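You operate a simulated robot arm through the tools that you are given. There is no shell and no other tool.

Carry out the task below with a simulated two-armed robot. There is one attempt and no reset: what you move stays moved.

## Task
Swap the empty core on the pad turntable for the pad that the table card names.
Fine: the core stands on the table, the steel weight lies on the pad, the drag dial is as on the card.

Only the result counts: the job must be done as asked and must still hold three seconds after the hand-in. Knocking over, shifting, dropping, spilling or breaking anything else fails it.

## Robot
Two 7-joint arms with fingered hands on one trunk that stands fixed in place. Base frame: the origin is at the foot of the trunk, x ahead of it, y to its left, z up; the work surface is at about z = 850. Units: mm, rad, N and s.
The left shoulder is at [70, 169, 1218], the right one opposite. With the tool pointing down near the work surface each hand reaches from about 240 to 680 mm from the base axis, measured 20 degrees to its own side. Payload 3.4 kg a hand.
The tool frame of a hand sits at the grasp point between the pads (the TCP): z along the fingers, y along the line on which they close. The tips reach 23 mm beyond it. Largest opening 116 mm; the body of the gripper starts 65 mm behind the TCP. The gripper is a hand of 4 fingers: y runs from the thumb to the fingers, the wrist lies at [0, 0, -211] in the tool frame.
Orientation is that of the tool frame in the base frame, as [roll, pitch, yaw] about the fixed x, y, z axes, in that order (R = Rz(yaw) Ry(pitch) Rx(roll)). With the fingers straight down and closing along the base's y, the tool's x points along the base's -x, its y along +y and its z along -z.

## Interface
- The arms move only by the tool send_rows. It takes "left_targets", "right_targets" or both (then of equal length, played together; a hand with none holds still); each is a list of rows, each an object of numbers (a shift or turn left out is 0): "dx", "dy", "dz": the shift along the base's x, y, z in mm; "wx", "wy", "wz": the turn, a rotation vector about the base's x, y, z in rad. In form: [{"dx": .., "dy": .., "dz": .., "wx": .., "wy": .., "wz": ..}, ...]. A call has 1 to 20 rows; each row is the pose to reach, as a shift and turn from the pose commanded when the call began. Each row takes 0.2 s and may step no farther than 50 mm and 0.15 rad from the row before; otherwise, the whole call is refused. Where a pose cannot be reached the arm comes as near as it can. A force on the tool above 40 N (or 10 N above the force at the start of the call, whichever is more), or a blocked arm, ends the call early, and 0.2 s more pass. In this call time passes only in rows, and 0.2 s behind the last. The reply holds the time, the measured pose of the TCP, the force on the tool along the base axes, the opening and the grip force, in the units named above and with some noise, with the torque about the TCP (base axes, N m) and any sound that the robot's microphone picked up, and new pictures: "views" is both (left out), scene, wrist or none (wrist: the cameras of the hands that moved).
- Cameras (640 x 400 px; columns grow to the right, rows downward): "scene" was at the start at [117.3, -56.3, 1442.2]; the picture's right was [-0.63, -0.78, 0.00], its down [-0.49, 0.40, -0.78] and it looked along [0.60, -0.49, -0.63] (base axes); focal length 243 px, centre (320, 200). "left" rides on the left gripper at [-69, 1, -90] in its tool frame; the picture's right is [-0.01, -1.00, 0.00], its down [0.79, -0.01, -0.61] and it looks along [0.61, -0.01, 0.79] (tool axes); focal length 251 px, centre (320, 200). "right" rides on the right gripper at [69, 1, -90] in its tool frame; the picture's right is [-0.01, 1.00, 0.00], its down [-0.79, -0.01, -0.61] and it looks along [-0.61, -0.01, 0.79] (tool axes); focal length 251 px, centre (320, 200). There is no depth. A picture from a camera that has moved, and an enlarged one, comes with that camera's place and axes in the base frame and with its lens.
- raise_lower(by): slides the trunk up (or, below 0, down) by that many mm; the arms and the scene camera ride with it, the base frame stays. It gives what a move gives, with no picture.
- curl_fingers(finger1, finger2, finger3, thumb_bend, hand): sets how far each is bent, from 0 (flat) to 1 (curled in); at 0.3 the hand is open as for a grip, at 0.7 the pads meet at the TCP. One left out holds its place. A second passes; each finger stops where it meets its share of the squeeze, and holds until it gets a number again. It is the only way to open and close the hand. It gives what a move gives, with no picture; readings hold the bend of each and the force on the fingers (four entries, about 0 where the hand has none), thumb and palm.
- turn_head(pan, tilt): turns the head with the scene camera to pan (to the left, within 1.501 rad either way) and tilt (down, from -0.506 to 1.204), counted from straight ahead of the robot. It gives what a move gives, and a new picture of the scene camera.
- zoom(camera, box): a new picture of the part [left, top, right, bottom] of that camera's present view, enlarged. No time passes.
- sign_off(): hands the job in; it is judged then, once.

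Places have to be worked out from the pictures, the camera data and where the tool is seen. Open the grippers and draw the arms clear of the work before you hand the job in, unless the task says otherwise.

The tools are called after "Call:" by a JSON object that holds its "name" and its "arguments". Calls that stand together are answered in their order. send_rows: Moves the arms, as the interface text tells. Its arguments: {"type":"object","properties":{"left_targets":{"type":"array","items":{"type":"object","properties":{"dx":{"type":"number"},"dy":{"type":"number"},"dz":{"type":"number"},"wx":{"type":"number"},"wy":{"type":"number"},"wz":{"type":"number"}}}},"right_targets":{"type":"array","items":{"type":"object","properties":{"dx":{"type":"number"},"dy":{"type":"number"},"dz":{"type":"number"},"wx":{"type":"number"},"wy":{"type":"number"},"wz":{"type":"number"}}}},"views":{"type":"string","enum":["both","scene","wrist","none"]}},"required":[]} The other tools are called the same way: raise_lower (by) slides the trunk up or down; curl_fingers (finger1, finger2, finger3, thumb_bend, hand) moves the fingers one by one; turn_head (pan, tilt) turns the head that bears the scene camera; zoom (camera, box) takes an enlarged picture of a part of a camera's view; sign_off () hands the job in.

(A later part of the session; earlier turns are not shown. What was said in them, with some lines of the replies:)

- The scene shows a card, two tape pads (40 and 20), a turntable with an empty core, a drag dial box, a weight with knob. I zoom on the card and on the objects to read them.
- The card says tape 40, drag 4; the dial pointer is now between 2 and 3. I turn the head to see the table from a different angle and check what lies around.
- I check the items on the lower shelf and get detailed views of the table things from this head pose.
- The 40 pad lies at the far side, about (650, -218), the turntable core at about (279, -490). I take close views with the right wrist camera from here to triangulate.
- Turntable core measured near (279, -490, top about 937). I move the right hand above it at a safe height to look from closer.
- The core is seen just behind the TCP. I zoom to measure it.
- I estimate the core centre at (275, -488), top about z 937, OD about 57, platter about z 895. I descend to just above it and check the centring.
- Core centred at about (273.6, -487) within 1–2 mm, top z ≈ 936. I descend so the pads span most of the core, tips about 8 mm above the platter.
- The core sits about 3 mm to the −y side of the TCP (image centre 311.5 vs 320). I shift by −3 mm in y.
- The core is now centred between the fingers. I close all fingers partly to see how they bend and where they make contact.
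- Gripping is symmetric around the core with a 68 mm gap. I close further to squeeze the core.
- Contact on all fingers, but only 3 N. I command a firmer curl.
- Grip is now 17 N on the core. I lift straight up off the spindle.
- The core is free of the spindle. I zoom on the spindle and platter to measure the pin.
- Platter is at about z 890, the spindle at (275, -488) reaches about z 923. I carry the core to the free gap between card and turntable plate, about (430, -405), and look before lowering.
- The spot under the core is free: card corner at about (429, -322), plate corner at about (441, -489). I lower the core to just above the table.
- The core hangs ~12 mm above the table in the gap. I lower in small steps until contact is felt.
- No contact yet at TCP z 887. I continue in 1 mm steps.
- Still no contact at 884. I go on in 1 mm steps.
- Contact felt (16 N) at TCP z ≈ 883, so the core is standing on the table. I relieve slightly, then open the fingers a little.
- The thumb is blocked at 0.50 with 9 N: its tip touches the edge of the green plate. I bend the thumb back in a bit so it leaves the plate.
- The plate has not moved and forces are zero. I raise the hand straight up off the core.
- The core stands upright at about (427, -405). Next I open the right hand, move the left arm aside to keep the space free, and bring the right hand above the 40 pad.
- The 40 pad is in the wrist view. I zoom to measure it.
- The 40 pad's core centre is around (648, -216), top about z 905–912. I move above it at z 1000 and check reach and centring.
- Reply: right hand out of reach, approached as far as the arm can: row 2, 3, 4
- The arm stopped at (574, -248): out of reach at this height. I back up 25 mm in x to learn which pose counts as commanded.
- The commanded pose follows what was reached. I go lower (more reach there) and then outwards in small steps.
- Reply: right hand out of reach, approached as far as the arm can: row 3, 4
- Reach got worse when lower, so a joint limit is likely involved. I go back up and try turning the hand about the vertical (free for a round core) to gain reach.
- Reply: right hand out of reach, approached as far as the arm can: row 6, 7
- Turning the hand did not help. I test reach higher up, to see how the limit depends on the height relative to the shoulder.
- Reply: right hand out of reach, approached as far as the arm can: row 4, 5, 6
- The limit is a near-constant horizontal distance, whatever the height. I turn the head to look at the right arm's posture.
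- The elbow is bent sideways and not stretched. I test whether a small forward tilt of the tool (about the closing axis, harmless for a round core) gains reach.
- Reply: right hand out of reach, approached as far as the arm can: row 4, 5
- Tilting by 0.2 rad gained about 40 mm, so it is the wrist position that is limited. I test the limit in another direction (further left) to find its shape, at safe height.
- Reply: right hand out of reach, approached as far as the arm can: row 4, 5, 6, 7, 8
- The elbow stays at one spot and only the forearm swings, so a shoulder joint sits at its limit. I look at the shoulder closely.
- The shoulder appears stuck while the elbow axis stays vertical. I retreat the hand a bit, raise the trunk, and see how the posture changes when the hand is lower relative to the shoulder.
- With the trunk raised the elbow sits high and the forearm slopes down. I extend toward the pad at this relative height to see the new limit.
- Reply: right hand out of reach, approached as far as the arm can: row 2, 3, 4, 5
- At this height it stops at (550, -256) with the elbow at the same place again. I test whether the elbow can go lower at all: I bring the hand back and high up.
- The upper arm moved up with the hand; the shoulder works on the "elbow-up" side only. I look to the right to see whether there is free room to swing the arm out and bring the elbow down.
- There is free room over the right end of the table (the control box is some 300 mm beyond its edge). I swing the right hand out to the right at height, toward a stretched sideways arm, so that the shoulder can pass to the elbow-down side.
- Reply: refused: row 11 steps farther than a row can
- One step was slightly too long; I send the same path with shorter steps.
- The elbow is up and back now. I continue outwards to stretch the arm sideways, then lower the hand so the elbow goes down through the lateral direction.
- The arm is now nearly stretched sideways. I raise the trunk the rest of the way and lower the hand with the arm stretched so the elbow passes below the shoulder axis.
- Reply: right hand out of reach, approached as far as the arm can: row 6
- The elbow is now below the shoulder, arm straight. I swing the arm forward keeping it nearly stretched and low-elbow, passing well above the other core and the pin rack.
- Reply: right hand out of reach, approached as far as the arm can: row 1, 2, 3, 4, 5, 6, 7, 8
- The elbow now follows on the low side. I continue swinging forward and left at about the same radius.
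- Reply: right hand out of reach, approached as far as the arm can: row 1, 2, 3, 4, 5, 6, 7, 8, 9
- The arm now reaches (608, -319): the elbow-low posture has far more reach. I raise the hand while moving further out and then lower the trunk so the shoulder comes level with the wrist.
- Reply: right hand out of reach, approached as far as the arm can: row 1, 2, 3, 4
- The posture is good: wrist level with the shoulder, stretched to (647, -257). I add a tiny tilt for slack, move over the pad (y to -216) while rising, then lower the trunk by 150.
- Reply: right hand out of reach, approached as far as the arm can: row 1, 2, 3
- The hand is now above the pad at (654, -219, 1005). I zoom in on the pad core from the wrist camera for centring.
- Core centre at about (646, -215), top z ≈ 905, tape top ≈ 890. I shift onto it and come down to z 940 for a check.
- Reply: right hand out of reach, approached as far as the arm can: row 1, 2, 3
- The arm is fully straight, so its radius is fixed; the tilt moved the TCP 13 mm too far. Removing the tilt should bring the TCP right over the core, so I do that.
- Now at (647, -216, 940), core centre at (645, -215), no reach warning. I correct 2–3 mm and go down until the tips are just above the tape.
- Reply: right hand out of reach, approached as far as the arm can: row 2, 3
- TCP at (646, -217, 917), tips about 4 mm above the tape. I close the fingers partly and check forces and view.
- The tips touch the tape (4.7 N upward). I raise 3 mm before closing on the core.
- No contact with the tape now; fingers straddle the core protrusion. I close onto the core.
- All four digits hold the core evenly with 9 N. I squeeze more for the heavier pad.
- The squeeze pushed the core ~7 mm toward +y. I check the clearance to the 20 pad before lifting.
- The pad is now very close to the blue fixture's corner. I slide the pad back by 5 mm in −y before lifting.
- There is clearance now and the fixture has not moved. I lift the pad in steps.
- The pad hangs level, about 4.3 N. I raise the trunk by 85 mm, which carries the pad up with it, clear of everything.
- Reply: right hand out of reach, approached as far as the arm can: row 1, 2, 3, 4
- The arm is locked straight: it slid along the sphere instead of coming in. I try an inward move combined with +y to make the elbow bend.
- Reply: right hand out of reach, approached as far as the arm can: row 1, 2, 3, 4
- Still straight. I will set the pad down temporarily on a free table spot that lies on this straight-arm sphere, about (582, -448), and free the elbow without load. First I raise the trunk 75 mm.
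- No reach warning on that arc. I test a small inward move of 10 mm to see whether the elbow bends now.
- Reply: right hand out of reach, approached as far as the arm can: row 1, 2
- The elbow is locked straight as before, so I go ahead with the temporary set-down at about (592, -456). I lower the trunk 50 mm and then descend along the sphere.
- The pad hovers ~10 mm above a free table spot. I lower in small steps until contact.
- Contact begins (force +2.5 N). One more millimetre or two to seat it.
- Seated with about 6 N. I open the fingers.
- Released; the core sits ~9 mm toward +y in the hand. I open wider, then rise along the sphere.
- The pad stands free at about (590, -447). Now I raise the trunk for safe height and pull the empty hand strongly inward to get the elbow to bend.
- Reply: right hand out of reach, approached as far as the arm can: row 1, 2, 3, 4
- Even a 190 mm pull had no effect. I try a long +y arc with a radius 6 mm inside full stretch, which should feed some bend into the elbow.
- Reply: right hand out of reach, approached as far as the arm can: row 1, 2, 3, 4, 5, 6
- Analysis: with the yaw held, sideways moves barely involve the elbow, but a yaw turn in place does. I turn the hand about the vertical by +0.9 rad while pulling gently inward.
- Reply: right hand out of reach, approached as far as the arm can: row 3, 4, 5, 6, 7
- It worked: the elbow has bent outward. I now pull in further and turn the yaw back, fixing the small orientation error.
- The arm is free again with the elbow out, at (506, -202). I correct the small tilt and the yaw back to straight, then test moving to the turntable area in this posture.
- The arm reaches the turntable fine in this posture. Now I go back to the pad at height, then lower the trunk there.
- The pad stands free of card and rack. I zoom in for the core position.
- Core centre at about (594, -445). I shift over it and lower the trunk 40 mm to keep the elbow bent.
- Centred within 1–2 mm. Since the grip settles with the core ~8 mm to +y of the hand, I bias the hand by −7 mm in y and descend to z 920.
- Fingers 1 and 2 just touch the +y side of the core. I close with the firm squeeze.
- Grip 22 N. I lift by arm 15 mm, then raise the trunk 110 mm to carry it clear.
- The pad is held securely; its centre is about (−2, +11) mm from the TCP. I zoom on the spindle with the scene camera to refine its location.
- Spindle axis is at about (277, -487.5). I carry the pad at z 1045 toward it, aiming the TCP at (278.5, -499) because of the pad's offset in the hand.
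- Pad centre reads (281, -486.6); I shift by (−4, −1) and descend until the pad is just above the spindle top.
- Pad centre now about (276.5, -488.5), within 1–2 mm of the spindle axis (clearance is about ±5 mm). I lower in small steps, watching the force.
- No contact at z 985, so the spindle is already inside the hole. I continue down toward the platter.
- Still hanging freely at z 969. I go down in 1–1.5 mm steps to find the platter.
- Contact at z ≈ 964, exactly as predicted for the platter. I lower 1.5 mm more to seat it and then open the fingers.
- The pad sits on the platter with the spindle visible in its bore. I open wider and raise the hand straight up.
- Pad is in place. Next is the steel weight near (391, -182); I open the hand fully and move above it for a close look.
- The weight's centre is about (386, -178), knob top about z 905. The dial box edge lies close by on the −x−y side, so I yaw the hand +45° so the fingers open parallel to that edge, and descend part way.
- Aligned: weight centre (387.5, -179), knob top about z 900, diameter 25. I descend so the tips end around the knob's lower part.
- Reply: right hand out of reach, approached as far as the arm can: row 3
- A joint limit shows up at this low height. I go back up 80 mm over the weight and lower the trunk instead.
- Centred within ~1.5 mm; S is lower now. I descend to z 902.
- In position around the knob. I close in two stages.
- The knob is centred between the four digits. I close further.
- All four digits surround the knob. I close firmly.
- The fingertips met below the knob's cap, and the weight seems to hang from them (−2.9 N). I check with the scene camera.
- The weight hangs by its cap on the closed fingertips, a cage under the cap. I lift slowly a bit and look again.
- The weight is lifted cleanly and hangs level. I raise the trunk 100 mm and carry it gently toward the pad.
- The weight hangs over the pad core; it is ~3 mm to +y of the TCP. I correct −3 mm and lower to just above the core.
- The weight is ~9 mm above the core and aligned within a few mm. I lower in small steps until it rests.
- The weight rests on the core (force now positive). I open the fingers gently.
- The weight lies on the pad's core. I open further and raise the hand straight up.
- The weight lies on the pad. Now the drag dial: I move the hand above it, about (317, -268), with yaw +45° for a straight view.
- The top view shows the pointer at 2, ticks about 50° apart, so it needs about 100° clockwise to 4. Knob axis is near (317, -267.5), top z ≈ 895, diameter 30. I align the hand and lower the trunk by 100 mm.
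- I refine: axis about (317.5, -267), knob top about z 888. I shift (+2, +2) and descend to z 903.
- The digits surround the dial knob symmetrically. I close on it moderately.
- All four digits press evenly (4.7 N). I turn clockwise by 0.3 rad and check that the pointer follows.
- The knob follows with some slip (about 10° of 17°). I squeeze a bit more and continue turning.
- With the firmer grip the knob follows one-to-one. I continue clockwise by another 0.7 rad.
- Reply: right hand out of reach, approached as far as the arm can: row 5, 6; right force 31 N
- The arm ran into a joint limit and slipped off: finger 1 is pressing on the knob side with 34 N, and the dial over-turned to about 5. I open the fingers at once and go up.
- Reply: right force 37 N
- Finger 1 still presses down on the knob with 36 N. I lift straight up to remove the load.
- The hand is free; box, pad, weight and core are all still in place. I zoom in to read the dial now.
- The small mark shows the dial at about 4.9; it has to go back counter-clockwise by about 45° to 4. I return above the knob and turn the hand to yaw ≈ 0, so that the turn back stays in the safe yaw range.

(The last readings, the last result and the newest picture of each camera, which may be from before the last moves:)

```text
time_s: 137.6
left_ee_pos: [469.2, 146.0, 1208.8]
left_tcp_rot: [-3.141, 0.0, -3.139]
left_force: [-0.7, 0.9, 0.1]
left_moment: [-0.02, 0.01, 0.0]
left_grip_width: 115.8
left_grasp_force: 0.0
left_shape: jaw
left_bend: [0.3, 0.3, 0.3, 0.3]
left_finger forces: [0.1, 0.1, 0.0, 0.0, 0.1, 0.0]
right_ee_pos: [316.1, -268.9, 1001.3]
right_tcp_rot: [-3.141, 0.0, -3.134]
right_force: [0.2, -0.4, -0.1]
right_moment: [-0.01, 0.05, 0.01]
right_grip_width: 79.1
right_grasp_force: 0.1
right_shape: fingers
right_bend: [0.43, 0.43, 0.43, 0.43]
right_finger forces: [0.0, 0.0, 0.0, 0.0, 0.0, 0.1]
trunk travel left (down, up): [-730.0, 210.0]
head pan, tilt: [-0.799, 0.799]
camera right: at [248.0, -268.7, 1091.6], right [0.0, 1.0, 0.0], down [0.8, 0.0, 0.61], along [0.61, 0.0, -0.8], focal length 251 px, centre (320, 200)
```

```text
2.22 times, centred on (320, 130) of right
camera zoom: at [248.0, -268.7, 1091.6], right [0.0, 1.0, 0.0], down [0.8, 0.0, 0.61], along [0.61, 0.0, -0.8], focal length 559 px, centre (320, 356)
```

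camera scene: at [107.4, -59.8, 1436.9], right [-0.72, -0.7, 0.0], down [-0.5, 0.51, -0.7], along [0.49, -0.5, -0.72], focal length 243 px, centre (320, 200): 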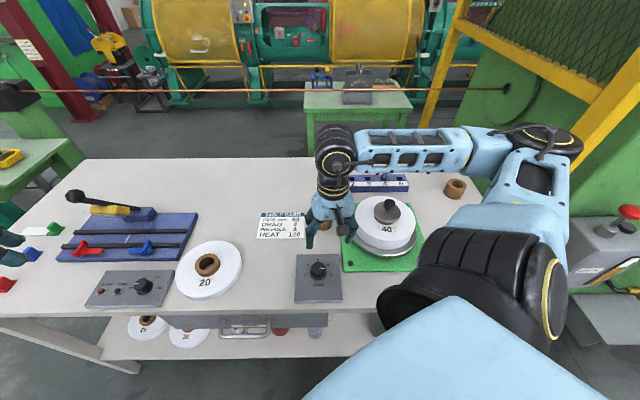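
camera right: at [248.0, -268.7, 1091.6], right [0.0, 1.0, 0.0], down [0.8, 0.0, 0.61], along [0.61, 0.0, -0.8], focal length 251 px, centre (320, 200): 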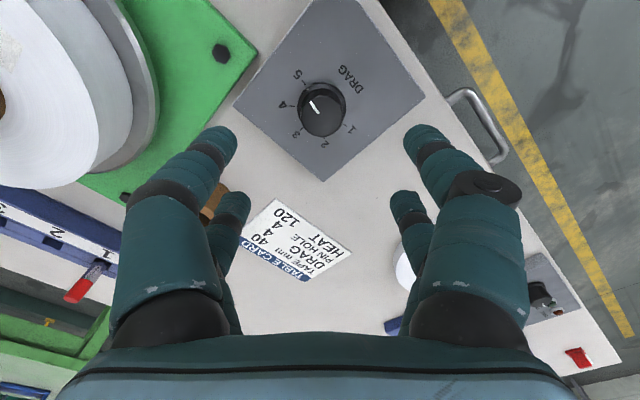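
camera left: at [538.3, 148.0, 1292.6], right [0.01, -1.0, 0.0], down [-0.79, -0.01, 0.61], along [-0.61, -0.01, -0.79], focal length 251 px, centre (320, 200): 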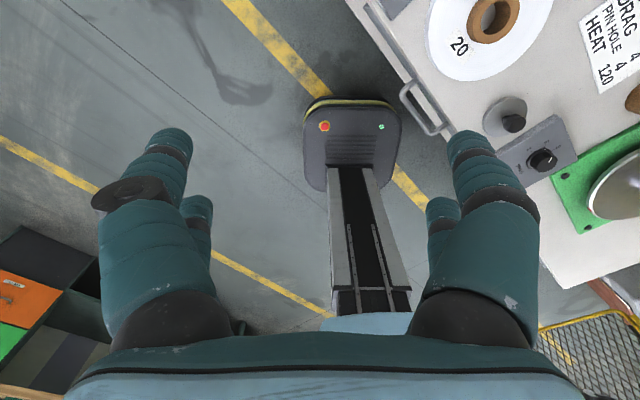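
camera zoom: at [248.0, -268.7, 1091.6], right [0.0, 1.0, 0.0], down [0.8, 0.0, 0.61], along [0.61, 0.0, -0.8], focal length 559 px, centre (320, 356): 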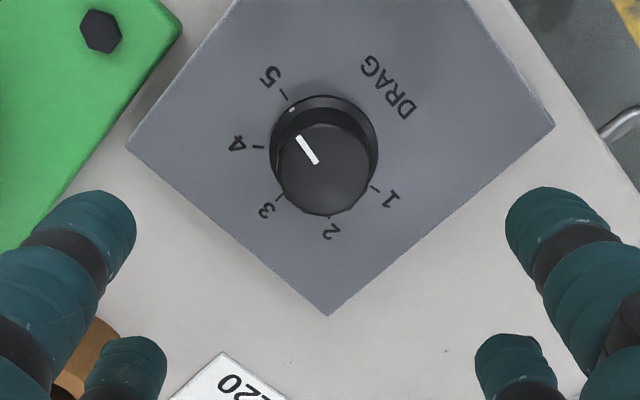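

Pointer reads about 4.95 here; ticks are ~50° apart. I centre on the knob (dy +2) and descend to grip height.

Call:
{"name": "send_rows", "arguments": {"right_targets": [{"dx": 0.3, "dy": 1.7, "dz": -40}, {"dx": 0.3, "dy": 1.7, "dz": -75}, {"dx": 0.3, "dy": 1.7, "dz": -97}], "views": "wrist"}}

Call:
{"name": "zoom", "arguments": {"camera": "right", "box": [160, 60, 480, 260]}}

```text
time_s: 138.3
left_ee_pos: [469.6, 144.4, 1206.5]
left_tcp_rot: [-3.141, 0.0, 3.141]
left_force: [0.2, 0.6, 0.6]
left_moment: [0.01, 0.0, -0.05]
left_grip_width: 115.7
left_grasp_force: 0.0
left_shape: jaw
left_bend: [0.3, 0.3, 0.3, 0.3]
left_finger forces: [0.1, 0.0, 0.0, 0.0, 0.0, 0.0]
right_ee_pos: [317.1, -267.5, 904.9]
right_tcp_rot: [3.141, 0.0, -3.134]
right_force: [0.0, -0.3, 0.7]
right_moment: [-0.02, 0.05, 0.0]
right_grip_width: 79.6
right_grasp_force: 0.0
right_shape: fingers
right_bend: [0.43, 0.43, 0.43, 0.43]
right_finger forces: [0.0, 0.0, 0.0, 0.0, 0.0, 0.1]
trunk travel left (down, up): [-730.0, 210.0]
head pan, tilt: [-0.799, 0.799]
camera right: at [249.8, -267.0, 995.0], right [0.0, 1.0, 0.0], down [0.8, 0.0, 0.61], along [0.61, 0.0, -0.8], focal length 251 px, centre (320, 200)
```

right: 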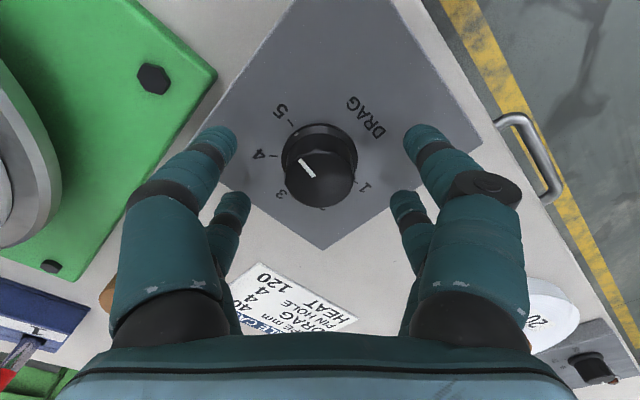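

```text
2.00 times, centred on (320, 160) of right
camera zoom: at [249.8, -267.0, 995.0], right [0.0, 1.0, 0.0], down [0.8, 0.0, 0.61], along [0.61, 0.0, -0.8], focal length 503 px, centre (320, 280)
```

zoom: 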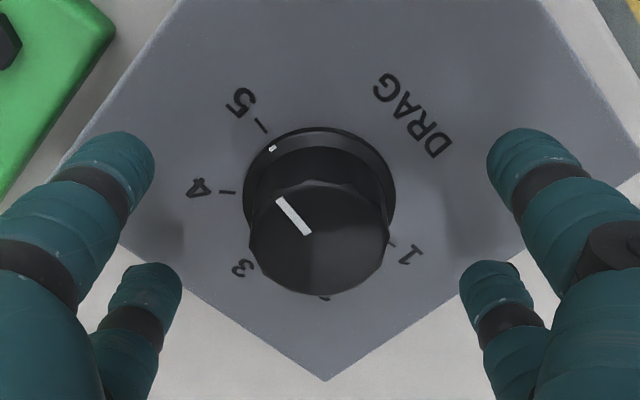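

Well centred on the knob. I close to a firm grip in two stages.

Call:
{"name": "curl_fingers", "arguments": {"hand": "right", "finger1": 0.6, "finger2": 0.6, "finger3": 0.6, "thumb_bend": 0.6}}

Call:
{"name": "curl_fingers", "arguments": {"hand": "right", "finger1": 0.78, "finger2": 0.78, "finger3": 0.78, "thumb_bend": 0.76}}

Call:
{"name": "zoom", "arguments": {"camera": "right", "box": [160, 60, 480, 260]}}

```text
time_s: 139.3
left_ee_pos: [469.3, 145.2, 1208.8]
left_tcp_rot: [-3.14, -0.001, -3.14]
left_force: [-0.3, -0.6, 1.0]
left_moment: [0.0, 0.0, 0.03]
left_grip_width: 115.8
left_grasp_force: 0.1
left_shape: jaw
left_bend: [0.3, 0.3, 0.3, 0.3]
left_finger forces: [0.0, 0.0, 0.0, 0.0, 0.0, 0.0]
right_ee_pos: [317.7, -266.9, 905.2]
right_tcp_rot: [-3.141, -0.001, -3.134]
right_force: [-0.6, -0.2, 0.1]
right_moment: [0.0, 0.05, 0.04]
right_grip_width: 29.5
right_grasp_force: 0.1
right_shape: fingers
right_bend: [0.6, 0.6, 0.6, 0.6]
right_finger forces: [0.1, 0.0, 0.1, 0.0, 0.0, 0.1]
trunk travel left (down, up): [-730.0, 210.0]
head pan, tilt: [-0.799, 0.799]
```

```text
time_s: 140.3
left_ee_pos: [470.3, 144.3, 1207.4]
left_tcp_rot: [-3.14, 0.0, -3.14]
left_force: [-0.4, 0.6, 0.3]
left_moment: [-0.02, -0.01, 0.01]
left_grip_width: 115.9
left_grasp_force: 0.0
left_shape: jaw
left_bend: [0.3, 0.3, 0.3, 0.3]
left_finger forces: [0.1, 0.0, 0.0, 0.1, 0.0, 0.0]
right_ee_pos: [316.4, -268.5, 905.4]
right_tcp_rot: [3.141, 0.0, -3.135]
right_force: [-1.8, -0.4, -7.3]
right_moment: [0.01, 0.03, -0.02]
right_grip_width: 10.0
right_grasp_force: 14.5
right_shape: fingers
right_bend: [0.67, 0.69, 0.69, 0.69]
right_finger forces: [6.9, 6.5, 5.9, 0.0, 9.6, 0.0]
trunk travel left (down, up): [-730.0, 210.0]
head pan, tilt: [-0.799, 0.799]
```

```text
2.00 times, centred on (320, 160) of right
camera zoom: at [249.7, -267.5, 995.1], right [0.0, 1.0, 0.0], down [0.8, 0.0, 0.61], along [0.61, 0.0, -0.8], focal length 503 px, centre (320, 280)
```

zoom: 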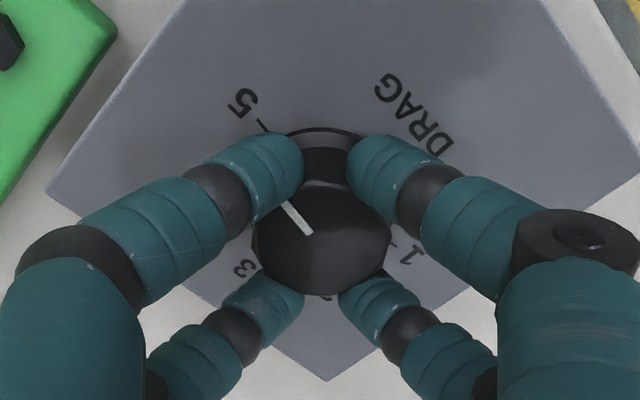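

Firm even grip. I turn counter-clockwise by 0.45 rad first and check.

Call:
{"name": "send_rows", "arguments": {"right_targets": [{"wz": 0.11}, {"wz": 0.22}, {"wz": 0.33}, {"wz": 0.45}], "views": "wrist"}}

Call:
{"name": "zoom", "arguments": {"camera": "right", "box": [160, 60, 480, 260]}}

```text
time_s: 141.3
left_ee_pos: [469.6, 144.5, 1208.5]
left_tcp_rot: [3.141, 0.0, -3.141]
left_force: [0.0, 1.2, 0.4]
left_moment: [0.03, 0.01, 0.0]
left_grip_width: 115.8
left_grasp_force: 0.1
left_shape: jaw
left_bend: [0.3, 0.3, 0.3, 0.3]
left_finger forces: [0.0, 0.1, 0.0, 0.0, 0.1, 0.0]
right_ee_pos: [316.9, -266.8, 903.8]
right_tcp_rot: [-3.141, 0.001, -2.685]
right_force: [1.1, 0.3, -0.8]
right_moment: [-0.04, 0.01, 0.03]
right_grip_width: 9.8
right_grasp_force: 15.9
right_shape: fingers
right_bend: [0.67, 0.69, 0.69, 0.69]
right_finger forces: [6.9, 8.0, 7.0, 0.0, 9.6, 0.0]
trunk travel left (down, up): [-730.0, 210.0]
head pan, tilt: [-0.799, 0.799]
camera right: at [256.3, -297.1, 994.6], right [-0.43, 0.9, 0.0], down [0.72, 0.34, 0.61], along [0.55, 0.26, -0.79], focal length 251 px, centre (320, 200)
```

right: 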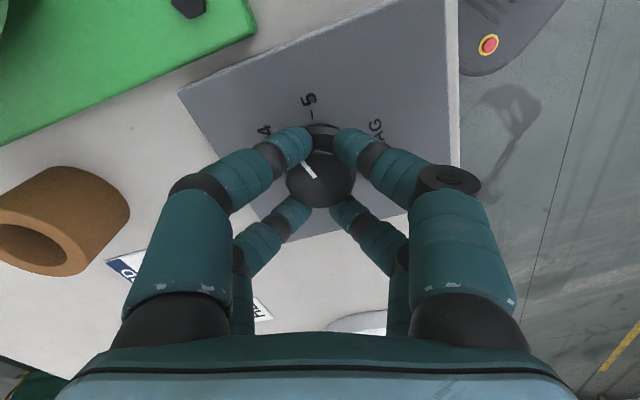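

```text
2.00 times, centred on (320, 160) of right
camera zoom: at [256.3, -297.1, 994.6], right [-0.43, 0.9, 0.0], down [0.72, 0.34, 0.61], along [0.55, 0.26, -0.79], focal length 503 px, centre (320, 280)
```

zoom: 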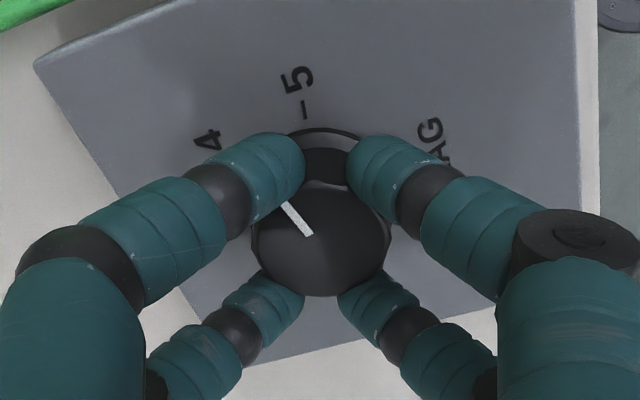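

The knob follows exactly. I turn the remaining 0.38 rad.

Call:
{"name": "send_rows", "arguments": {"right_targets": [{"wz": 0.1}, {"wz": 0.2}, {"wz": 0.3}, {"wz": 0.38}], "views": "wrist"}}

Call:
{"name": "zoom", "arguments": {"camera": "right", "box": [160, 60, 480, 260]}}

Call:
{"name": "zoom", "arguments": {"camera": "scene", "box": [290, 245, 350, 290]}}

```text
time_s: 142.3
left_ee_pos: [469.7, 144.5, 1208.2]
left_tcp_rot: [3.141, -0.001, -3.14]
left_force: [-0.5, -0.4, -0.3]
left_moment: [-0.01, 0.0, 0.01]
left_grip_width: 116.0
left_grasp_force: 0.1
left_shape: jaw
left_bend: [0.3, 0.3, 0.3, 0.3]
left_finger forces: [0.0, 0.0, 0.1, 0.1, 0.0, 0.0]
right_ee_pos: [316.8, -267.2, 904.7]
right_tcp_rot: [-3.141, 0.001, -2.303]
right_force: [1.2, -0.4, -4.1]
right_moment: [0.02, -0.02, 0.0]
right_grip_width: 9.8
right_grasp_force: 15.2
right_shape: fingers
right_bend: [0.67, 0.69, 0.69, 0.69]
right_finger forces: [6.7, 7.6, 6.9, 0.0, 9.1, 0.1]
trunk travel left (down, up): [-730.0, 210.0]
head pan, tilt: [-0.799, 0.799]
camera right: at [271.8, -317.8, 994.9], right [-0.74, 0.68, 0.0], down [0.54, 0.59, 0.61], along [0.41, 0.45, -0.8], focal length 251 px, centre (320, 200)
```

right: 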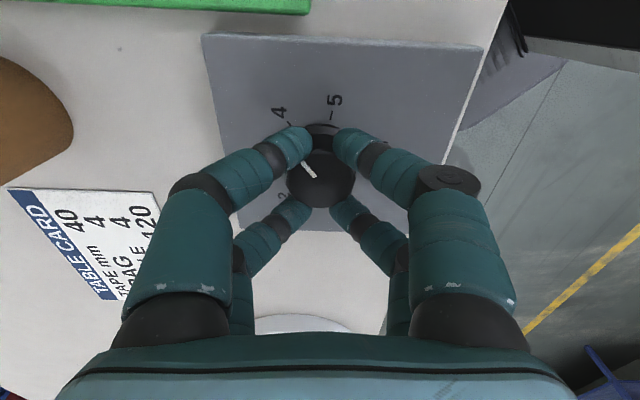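

```text
2.00 times, centred on (320, 160) of right
camera zoom: at [271.8, -317.8, 994.9], right [-0.74, 0.68, 0.0], down [0.54, 0.59, 0.61], along [0.41, 0.45, -0.8], focal length 503 px, centre (320, 280)
```

zoom: 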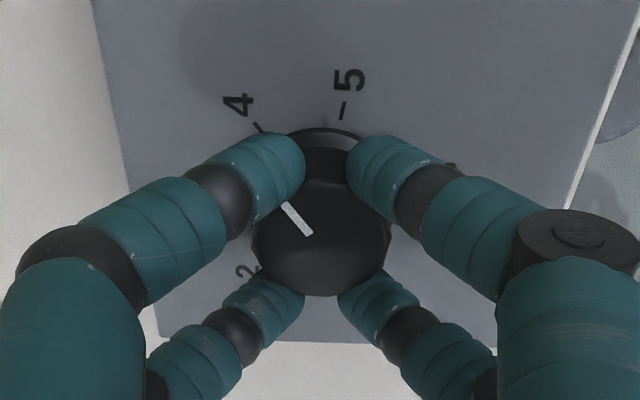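

```text
8.89 times, centred on (320, 268) of scene
camera zoom: at [108.0, -60.4, 1436.8], right [-0.72, -0.7, 0.0], down [-0.5, 0.51, -0.7], along [0.49, -0.5, -0.72], focal length 2159 px, centre (320, -400)
```

zoom: 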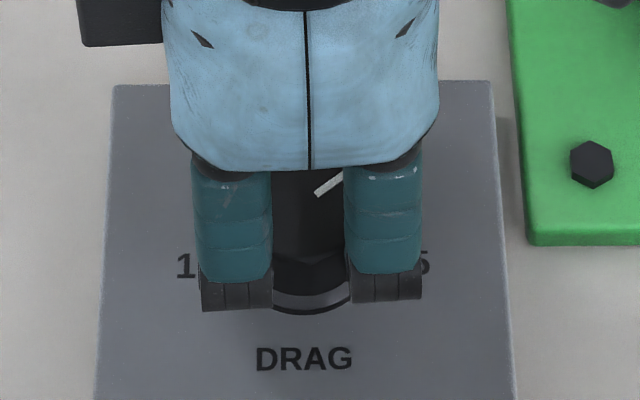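

The pointer direction now matches tick 4. I open the fingers and lift to verify.

Call:
{"name": "curl_fingers", "arguments": {"hand": "right", "finger1": 0.43, "finger2": 0.43, "finger3": 0.43, "thumb_bend": 0.43}}

Call:
{"name": "send_rows", "arguments": {"right_targets": [{"dz": 15}, {"dz": 50}, {"dz": 95}], "views": "wrist"}}

Call:
{"name": "zoom", "arguments": {"camera": "right", "box": [200, 20, 440, 200]}}

Call:
{"name": "zoom", "arguments": {"camera": "scene", "box": [290, 245, 350, 290]}}

```text
time_s: 143.3
left_ee_pos: [469.7, 144.9, 1209.3]
left_tcp_rot: [-3.141, -0.001, -3.139]
left_force: [-0.4, 0.5, 0.1]
left_moment: [0.02, -0.01, 0.0]
left_grip_width: 115.7
left_grasp_force: 0.0
left_shape: jaw
left_bend: [0.3, 0.3, 0.3, 0.3]
left_finger forces: [0.0, 0.1, 0.0, 0.1, 0.1, 0.0]
right_ee_pos: [317.9, -266.4, 905.0]
right_tcp_rot: [3.141, 0.0, -2.307]
right_force: [-0.1, 0.4, -0.4]
right_moment: [0.06, -0.01, 0.01]
right_grip_width: 78.1
right_grasp_force: 0.1
right_shape: fingers
right_bend: [0.43, 0.43, 0.43, 0.43]
right_finger forces: [0.0, 0.1, 0.0, 0.1, 0.0, 0.0]
trunk travel left (down, up): [-730.0, 210.0]
head pan, tilt: [-0.799, 0.799]
```

```text
time_s: 144.2
left_ee_pos: [468.3, 144.6, 1209.0]
left_tcp_rot: [3.141, 0.001, -3.14]
left_force: [-0.5, 0.0, 0.5]
left_moment: [-0.02, 0.03, 0.02]
left_grip_width: 115.6
left_grasp_force: 0.2
left_shape: jaw
left_bend: [0.3, 0.3, 0.3, 0.3]
left_finger forces: [0.0, 0.0, 0.0, 0.0, 0.1, 0.1]
right_ee_pos: [311.8, -266.5, 998.5]
right_tcp_rot: [-3.141, 0.0, -2.306]
right_force: [0.1, -0.1, 0.4]
right_moment: [-0.01, -0.04, -0.03]
right_grip_width: 78.7
right_grasp_force: 0.1
right_shape: fingers
right_bend: [0.43, 0.43, 0.43, 0.43]
right_finger forces: [0.0, 0.0, 0.0, 0.0, 0.1, 0.0]
trunk travel left (down, up): [-730.0, 210.0]
head pan, tilt: [-0.799, 0.799]
camera right: at [266.6, -317.3, 1088.8], right [-0.74, 0.68, 0.0], down [0.54, 0.59, 0.61], along [0.41, 0.45, -0.8], focal length 251 px, centre (320, 200)
```

right: 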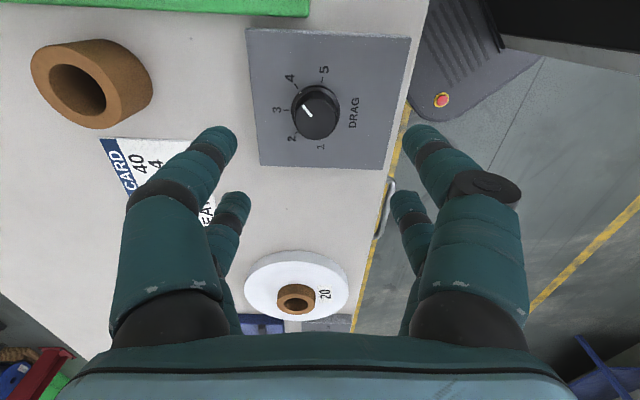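

```text
2.22 times, centred on (320, 110) of right
camera zoom: at [266.6, -317.3, 1088.8], right [-0.74, 0.68, 0.0], down [0.54, 0.59, 0.61], along [0.41, 0.45, -0.8], focal length 559 px, centre (320, 400)
```

zoom: 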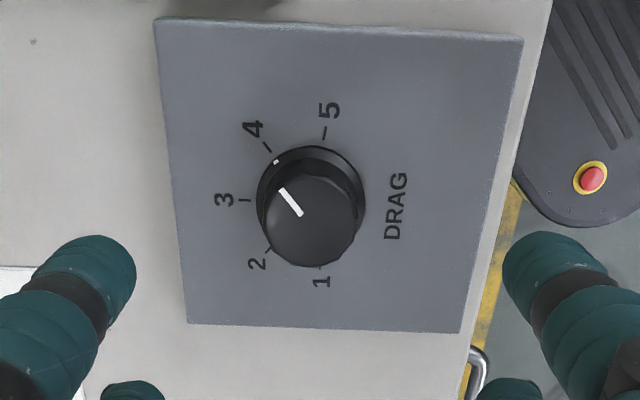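

```text
8.89 times, centred on (320, 268) of scene
camera zoom: at [105.8, -59.4, 1437.0], right [-0.72, -0.7, 0.0], down [-0.5, 0.51, -0.7], along [0.49, -0.5, -0.72], focal length 2159 px, centre (320, -400)
```

zoom: 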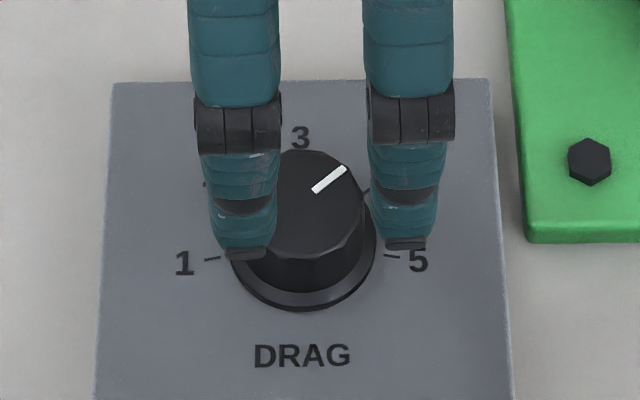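

The pointer and mark line up with 4. I raise the arm clear and take a final look at the whole table.

Call:
{"name": "send_rows", "arguments": {"right_targets": [{"dz": 45, "wz": -0.1}, {"dz": 90, "wz": -0.2}, {"dz": 135, "wz": -0.32}, {"dz": 175, "wz": -0.45}, {"dx": 5, "dy": -30, "dz": 205, "wz": -0.58}, {"dx": 10, "dy": -65, "dz": 230, "wz": -0.7}, {"dx": 15, "dy": -105, "dz": 240, "wz": -0.8}, {"dx": 20, "dy": -145, "dz": 245, "wz": -0.83}], "views": "both"}}

Call:
{"name": "zoom", "arguments": {"camera": "scene", "box": [290, 245, 350, 290]}}

Call:
{"name": "zoom", "arguments": {"camera": "scene", "box": [220, 160, 480, 320]}}

```text
time_s: 145.9
left_ee_pos: [469.6, 143.3, 1208.6]
left_tcp_rot: [3.14, -0.002, -3.138]
left_force: [-0.5, -0.4, 0.3]
left_moment: [0.02, 0.01, -0.01]
left_grip_width: 115.7
left_grasp_force: 0.0
left_shape: jaw
left_bend: [0.3, 0.3, 0.3, 0.3]
left_finger forces: [0.1, 0.0, 0.0, 0.0, 0.0, 0.1]
right_ee_pos: [338.5, -416.4, 1243.4]
right_tcp_rot: [-3.141, -0.001, -3.14]
right_force: [0.9, 0.3, 0.0]
right_moment: [0.05, -0.01, -0.01]
right_grip_width: 78.6
right_grasp_force: 0.1
right_shape: fingers
right_bend: [0.43, 0.43, 0.43, 0.43]
right_finger forces: [0.0, 0.0, 0.1, 0.1, 0.0, 0.1]
trunk travel left (down, up): [-730.0, 210.0]
head pan, tilt: [-0.799, 0.799]
camera scene: at [107.2, -61.5, 1436.9], right [-0.72, -0.7, 0.0], down [-0.5, 0.51, -0.7], along [0.49, -0.5, -0.72], focal length 243 px, centre (320, 200)
camera right: at [270.8, -416.8, 1332.9], right [0.0, 1.0, 0.0], down [0.8, 0.0, 0.61], along [0.61, 0.0, -0.8], focal length 251 px, centre (320, 200)
```

scene: 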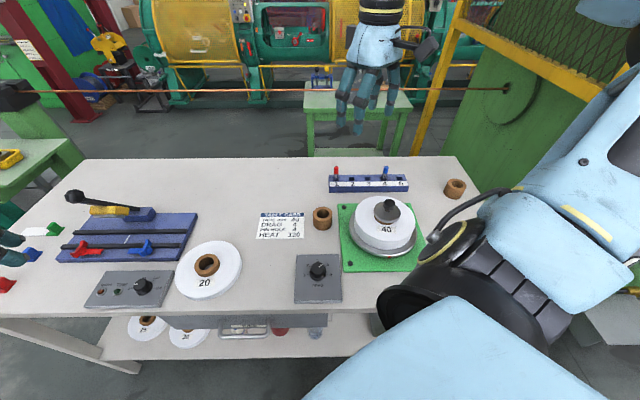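
right: 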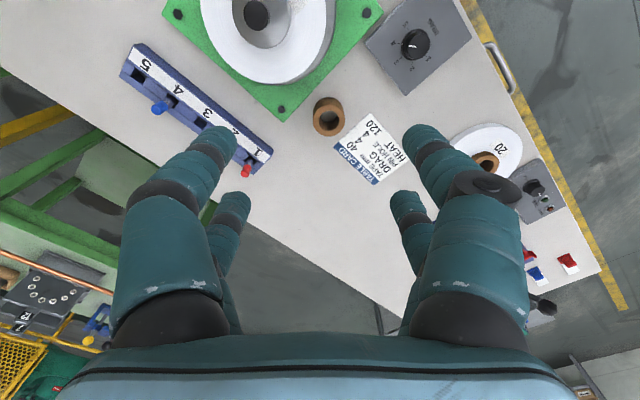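

```text
8.89 times, centred on (320, 268) of scene
camera zoom: at [107.2, -61.5, 1436.9], right [-0.72, -0.7, 0.0], down [-0.5, 0.51, -0.7], along [0.49, -0.5, -0.72], focal length 2159 px, centre (320, -400)
```

zoom: 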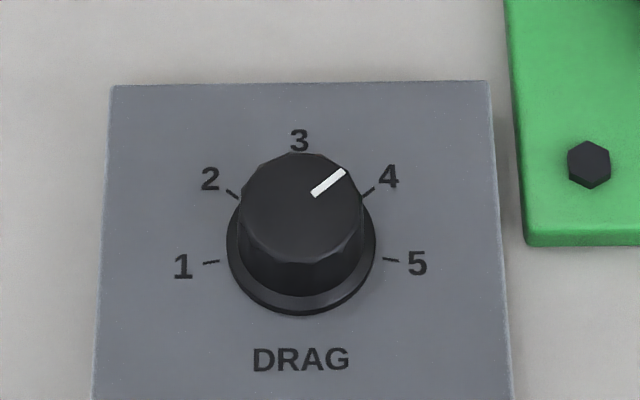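

```text
2.46 times, centred on (350, 240) of scene
camera zoom: at [107.2, -61.5, 1436.9], right [-0.72, -0.7, 0.0], down [-0.5, 0.51, -0.7], along [0.49, -0.5, -0.72], focal length 598 px, centre (246, 102)
```

zoom: 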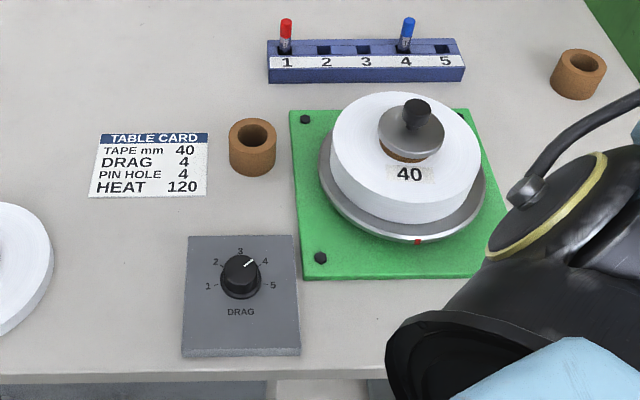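

Dial reads 4, weight on the pad, core standing. I double-check the blue fixture, 20 pad and other items for any shift, and view the weight from the wrist camera.

Call:
{"name": "zoom", "arguments": {"camera": "scene", "box": [130, 190, 290, 300]}}

Call:
{"name": "zoom", "arguments": {"camera": "right", "box": [160, 0, 360, 125]}}

Call:
{"name": "curl_fingers", "arguments": {"hand": "right", "finger1": 0.3, "finger2": 0.3, "finger3": 0.3, "thumb_bend": 0.3}}

```text
3.64 times, centred on (210, 245) of scene
camera zoom: at [107.2, -61.5, 1436.9], right [-0.72, -0.7, 0.0], down [-0.5, 0.51, -0.7], along [0.49, -0.5, -0.72], focal length 883 px, centre (720, 36)
```

zoom: 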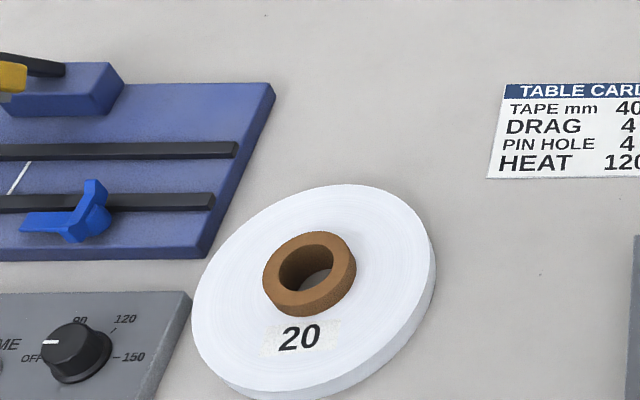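

```text
3.20 times, centred on (260, 62) of right
camera zoom: at [270.8, -416.8, 1332.9], right [0.0, 1.0, 0.0], down [0.8, 0.0, 0.61], along [0.61, 0.0, -0.8], focal length 805 px, centre (512, 640)
```

zoom: 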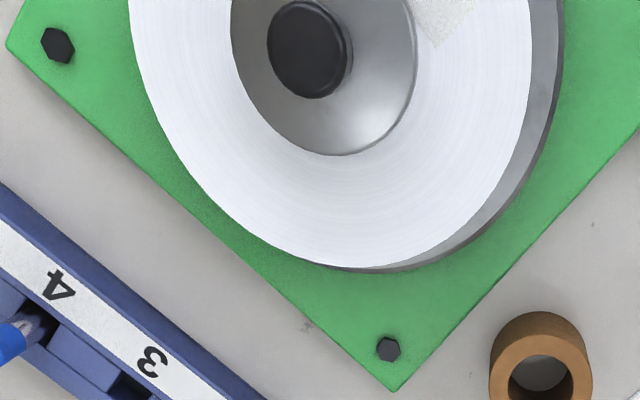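

```text
time_s: 146.9
left_ee_pos: [469.0, 145.4, 1209.1]
left_tcp_rot: [3.141, 0.001, -3.141]
left_force: [-0.9, -0.8, 0.1]
left_moment: [0.01, 0.02, 0.03]
left_grip_width: 116.1
left_grasp_force: 0.1
left_shape: jaw
left_bend: [0.3, 0.3, 0.3, 0.3]
left_finger forces: [0.0, 0.0, 0.0, 0.0, 0.0, 0.0]
right_ee_pos: [338.1, -415.6, 1243.1]
right_tcp_rot: [3.14, 0.001, -3.136]
right_force: [0.0, -0.2, 0.9]
right_moment: [0.0, -0.01, -0.01]
right_grip_width: 116.5
right_grasp_force: 0.0
right_shape: fingers
right_bend: [0.3, 0.3, 0.3, 0.3]
right_finger forces: [0.1, 0.0, 0.1, 0.0, 0.0, 0.0]
trunk travel left (down, up): [-730.0, 210.0]
head pan, tilt: [-0.799, 0.799]
```

To be sure nothing else moved, I restore the earlier head pose and trunk height and take the identical zoom for direct comparison.

Call:
{"name": "raise_lower", "arguments": {"by": -5}}

Call:
{"name": "turn_head", "arguments": {"pan": -0.5, "tilt": 0.9}}

Call:
{"name": "zoom", "arguments": {"camera": "scene", "box": [220, 145, 380, 245]}}

Call:
{"name": "zoom", "arguments": {"camera": "scene", "box": [290, 220, 400, 290]}}

Call:
{"name": "zoom", "arguments": {"camera": "scene", "box": [380, 140, 560, 270]}}

```text
time_s: 147.5
left_ee_pos: [469.4, 145.4, 1203.3]
left_tcp_rot: [-3.141, 0.001, -3.139]
left_force: [-0.8, -0.2, -0.3]
left_moment: [0.03, 0.03, -0.01]
left_grip_width: 116.0
left_grasp_force: 0.1
left_shape: jaw
left_bend: [0.3, 0.3, 0.3, 0.3]
left_finger forces: [0.0, 0.0, 0.1, 0.0, 0.0, 0.0]
right_ee_pos: [338.8, -413.8, 1238.5]
right_tcp_rot: [-3.141, 0.0, -3.136]
right_force: [0.6, -0.4, 0.0]
right_moment: [-0.01, -0.01, 0.0]
right_grip_width: 116.4
right_grasp_force: 0.0
right_shape: fingers
right_bend: [0.3, 0.3, 0.3, 0.3]
right_finger forces: [0.1, 0.1, 0.0, 0.0, 0.0, 0.0]
trunk travel left (down, up): [-725.0, 215.0]
head pan, tilt: [-0.799, 0.799]
```

```text
time_s: 148.3
left_ee_pos: [470.3, 145.6, 1204.0]
left_tcp_rot: [-3.141, 0.0, -3.14]
left_force: [0.2, -0.3, -0.3]
left_moment: [-0.01, 0.02, 0.02]
left_grip_width: 115.6
left_grasp_force: 0.0
left_shape: jaw
left_bend: [0.3, 0.3, 0.3, 0.3]
left_finger forces: [0.0, 0.1, 0.0, 0.0, 0.0, 0.0]
right_ee_pos: [337.7, -414.5, 1238.5]
right_tcp_rot: [-3.142, 0.002, -3.136]
right_force: [-0.3, -0.2, -0.3]
right_moment: [-0.01, -0.02, -0.03]
right_grip_width: 116.3
right_grasp_force: 0.0
right_shape: fingers
right_bend: [0.3, 0.3, 0.3, 0.3]
right_finger forces: [0.1, 0.1, 0.0, 0.0, 0.0, 0.0]
trunk travel left (down, up): [-725.0, 215.0]
head pan, tilt: [-0.499, 0.901]
camera scene: at [116.9, -38.3, 1424.1], right [-0.48, -0.88, 0.0], down [-0.69, 0.38, -0.62], along [0.55, -0.3, -0.78], focal length 243 px, centre (320, 200)
```

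scene: 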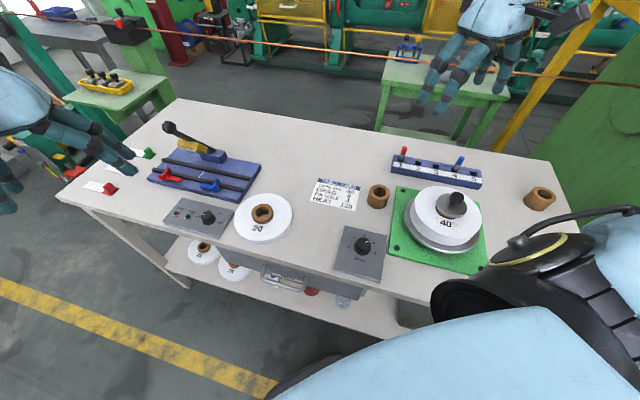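

```text
4.00 times, centred on (300, 195) of scene
camera zoom: at [116.9, -38.3, 1424.1], right [-0.48, -0.88, 0.0], down [-0.69, 0.38, -0.62], along [0.55, -0.3, -0.78], focal length 972 px, centre (400, 220)
```

zoom: 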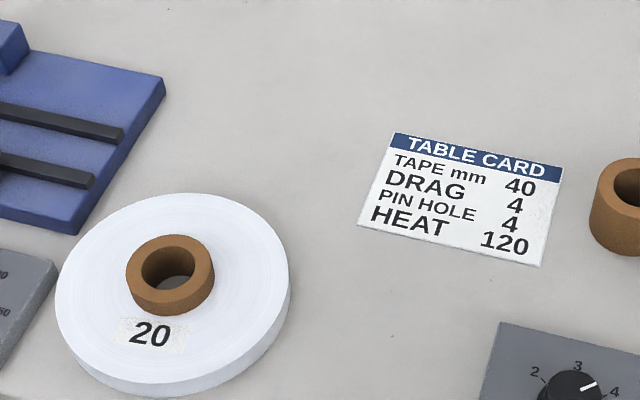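

```text
5.71 times, centred on (345, 255) of scene
camera zoom: at [116.9, -38.3, 1424.1], right [-0.48, -0.88, 0.0], down [-0.69, 0.38, -0.62], along [0.55, -0.3, -0.78], focal length 1388 px, centre (177, -114)
```

zoom: 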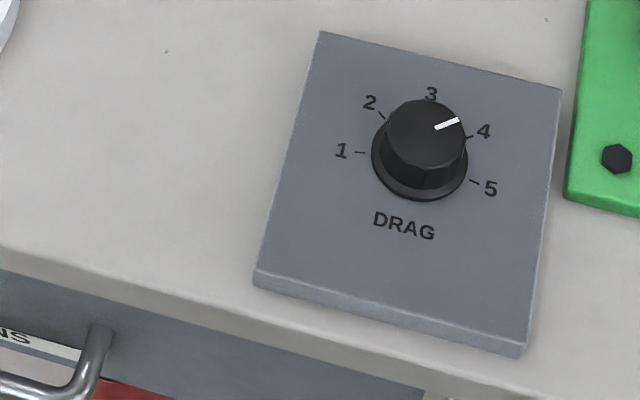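

```text
3.08 times, centred on (470, 205) of scene
camera zoom: at [116.9, -38.3, 1424.1], right [-0.48, -0.88, 0.0], down [-0.69, 0.38, -0.62], along [0.55, -0.3, -0.78], focal length 747 px, centre (-142, 185)
```

zoom: 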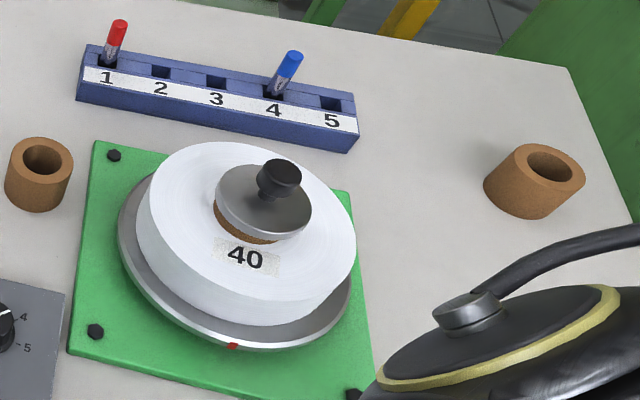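

All other things are exactly where they were. I zoom in strongly on the dial to verify the pointer angle.

Call:
{"name": "zoom", "arguments": {"camera": "scene", "box": [345, 230, 381, 260]}}

Call:
{"name": "zoom", "arguments": {"camera": "right", "box": [370, 0, 470, 80]}}

Call:
{"name": "zoom", "arguments": {"camera": "left", "box": [500, 120, 600, 190]}}

```text
13.33 times, centred on (363, 245) of scene
camera zoom: at [116.9, -38.3, 1424.1], right [-0.48, -0.88, 0.0], down [-0.69, 0.38, -0.62], along [0.55, -0.3, -0.78], focal length 3239 px, centre (-253, -400)
```

zoom: 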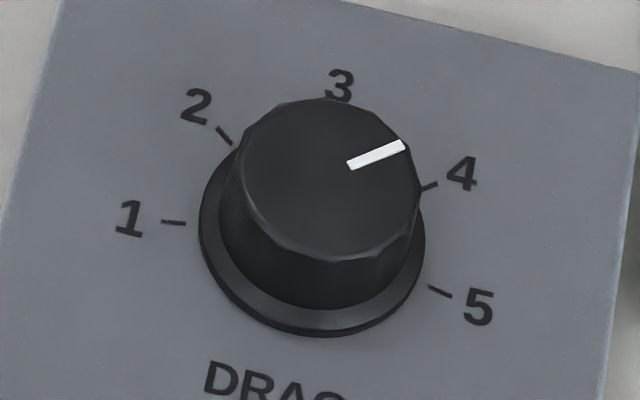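

```text
5.00 times, centred on (420, 40) of right
camera zoom: at [270.6, -414.8, 1328.3], right [0.0, 1.0, 0.0], down [0.8, 0.0, 0.61], along [0.61, 0.0, -0.8], focal length 1257 px, centre (-180, 1000)
```

zoom: 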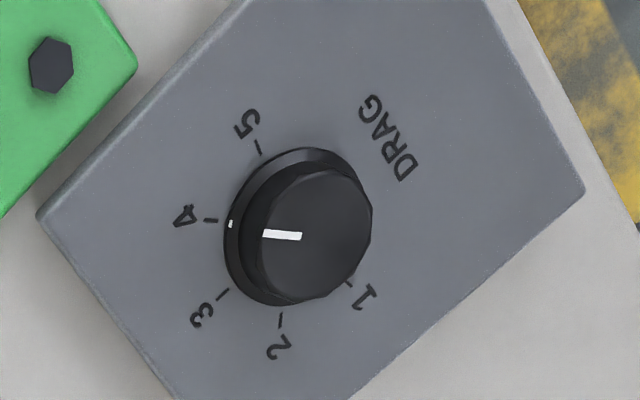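

```text
5.71 times, centred on (550, 155) of left
camera zoom: at [537.3, 144.6, 1293.5], right [0.01, -1.0, 0.0], down [-0.79, -0.01, 0.61], along [-0.61, -0.01, -0.79], focal length 1437 px, centre (-994, 457)
```

zoom: 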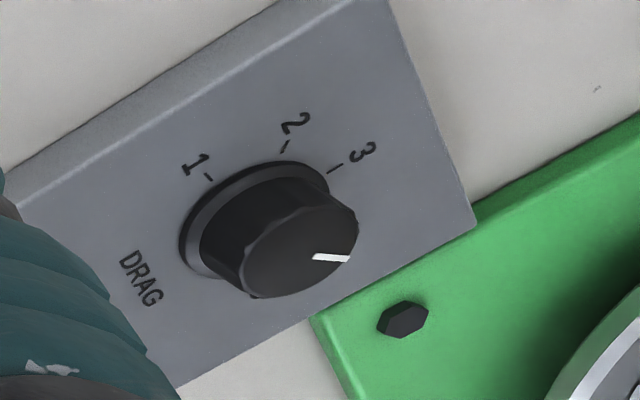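

In all views the pointer is parallel to tick 4 and its mark lines up with it. The core stands on the table, the 40 pad is on the turntable with the weight on it, the hands are open and clear, and nothing else has moved. I hand in the job.

Call:
{"name": "sign_off", "arguments": {}}

```text
The job is handed in.
```

The swap is finished and handed in. In the last camera views:

- **Pad:** the 40 mm pad named on the card is seated on the turntable spindle.
- **Empty core:** it stands upright on the table between the card and the turntable plate, at about (427, -405).
- **Steel weight:** it lies on the pad, resting on the pad's core.
- **Drag dial:** it reads 4, as on the card; the pointer lines up with tick 4 to within a few degrees.

Three things happened along the way:

- **Pad put down twice:** the arm locked straight while holding the pad. I set it on a clear spot of the table, freed the arm and picked it up again.
- **Pad slid at first grip:** it moved about 7 mm towards the blue fixture when first gripped, and I slid it back before lifting.
- **Dial overshoot:** the hand slipped off the knob at a joint limit and pressed on it with about 35 N. The dial overshot to almost 5, so I turned it back to 4.

I compared the final views with the first ones from the same camera position. The dial box, blue fixture, 20 pad, card, pin rack and turntable plate are where they started, as far as the pictures show. Both hands are open and clear of the work.
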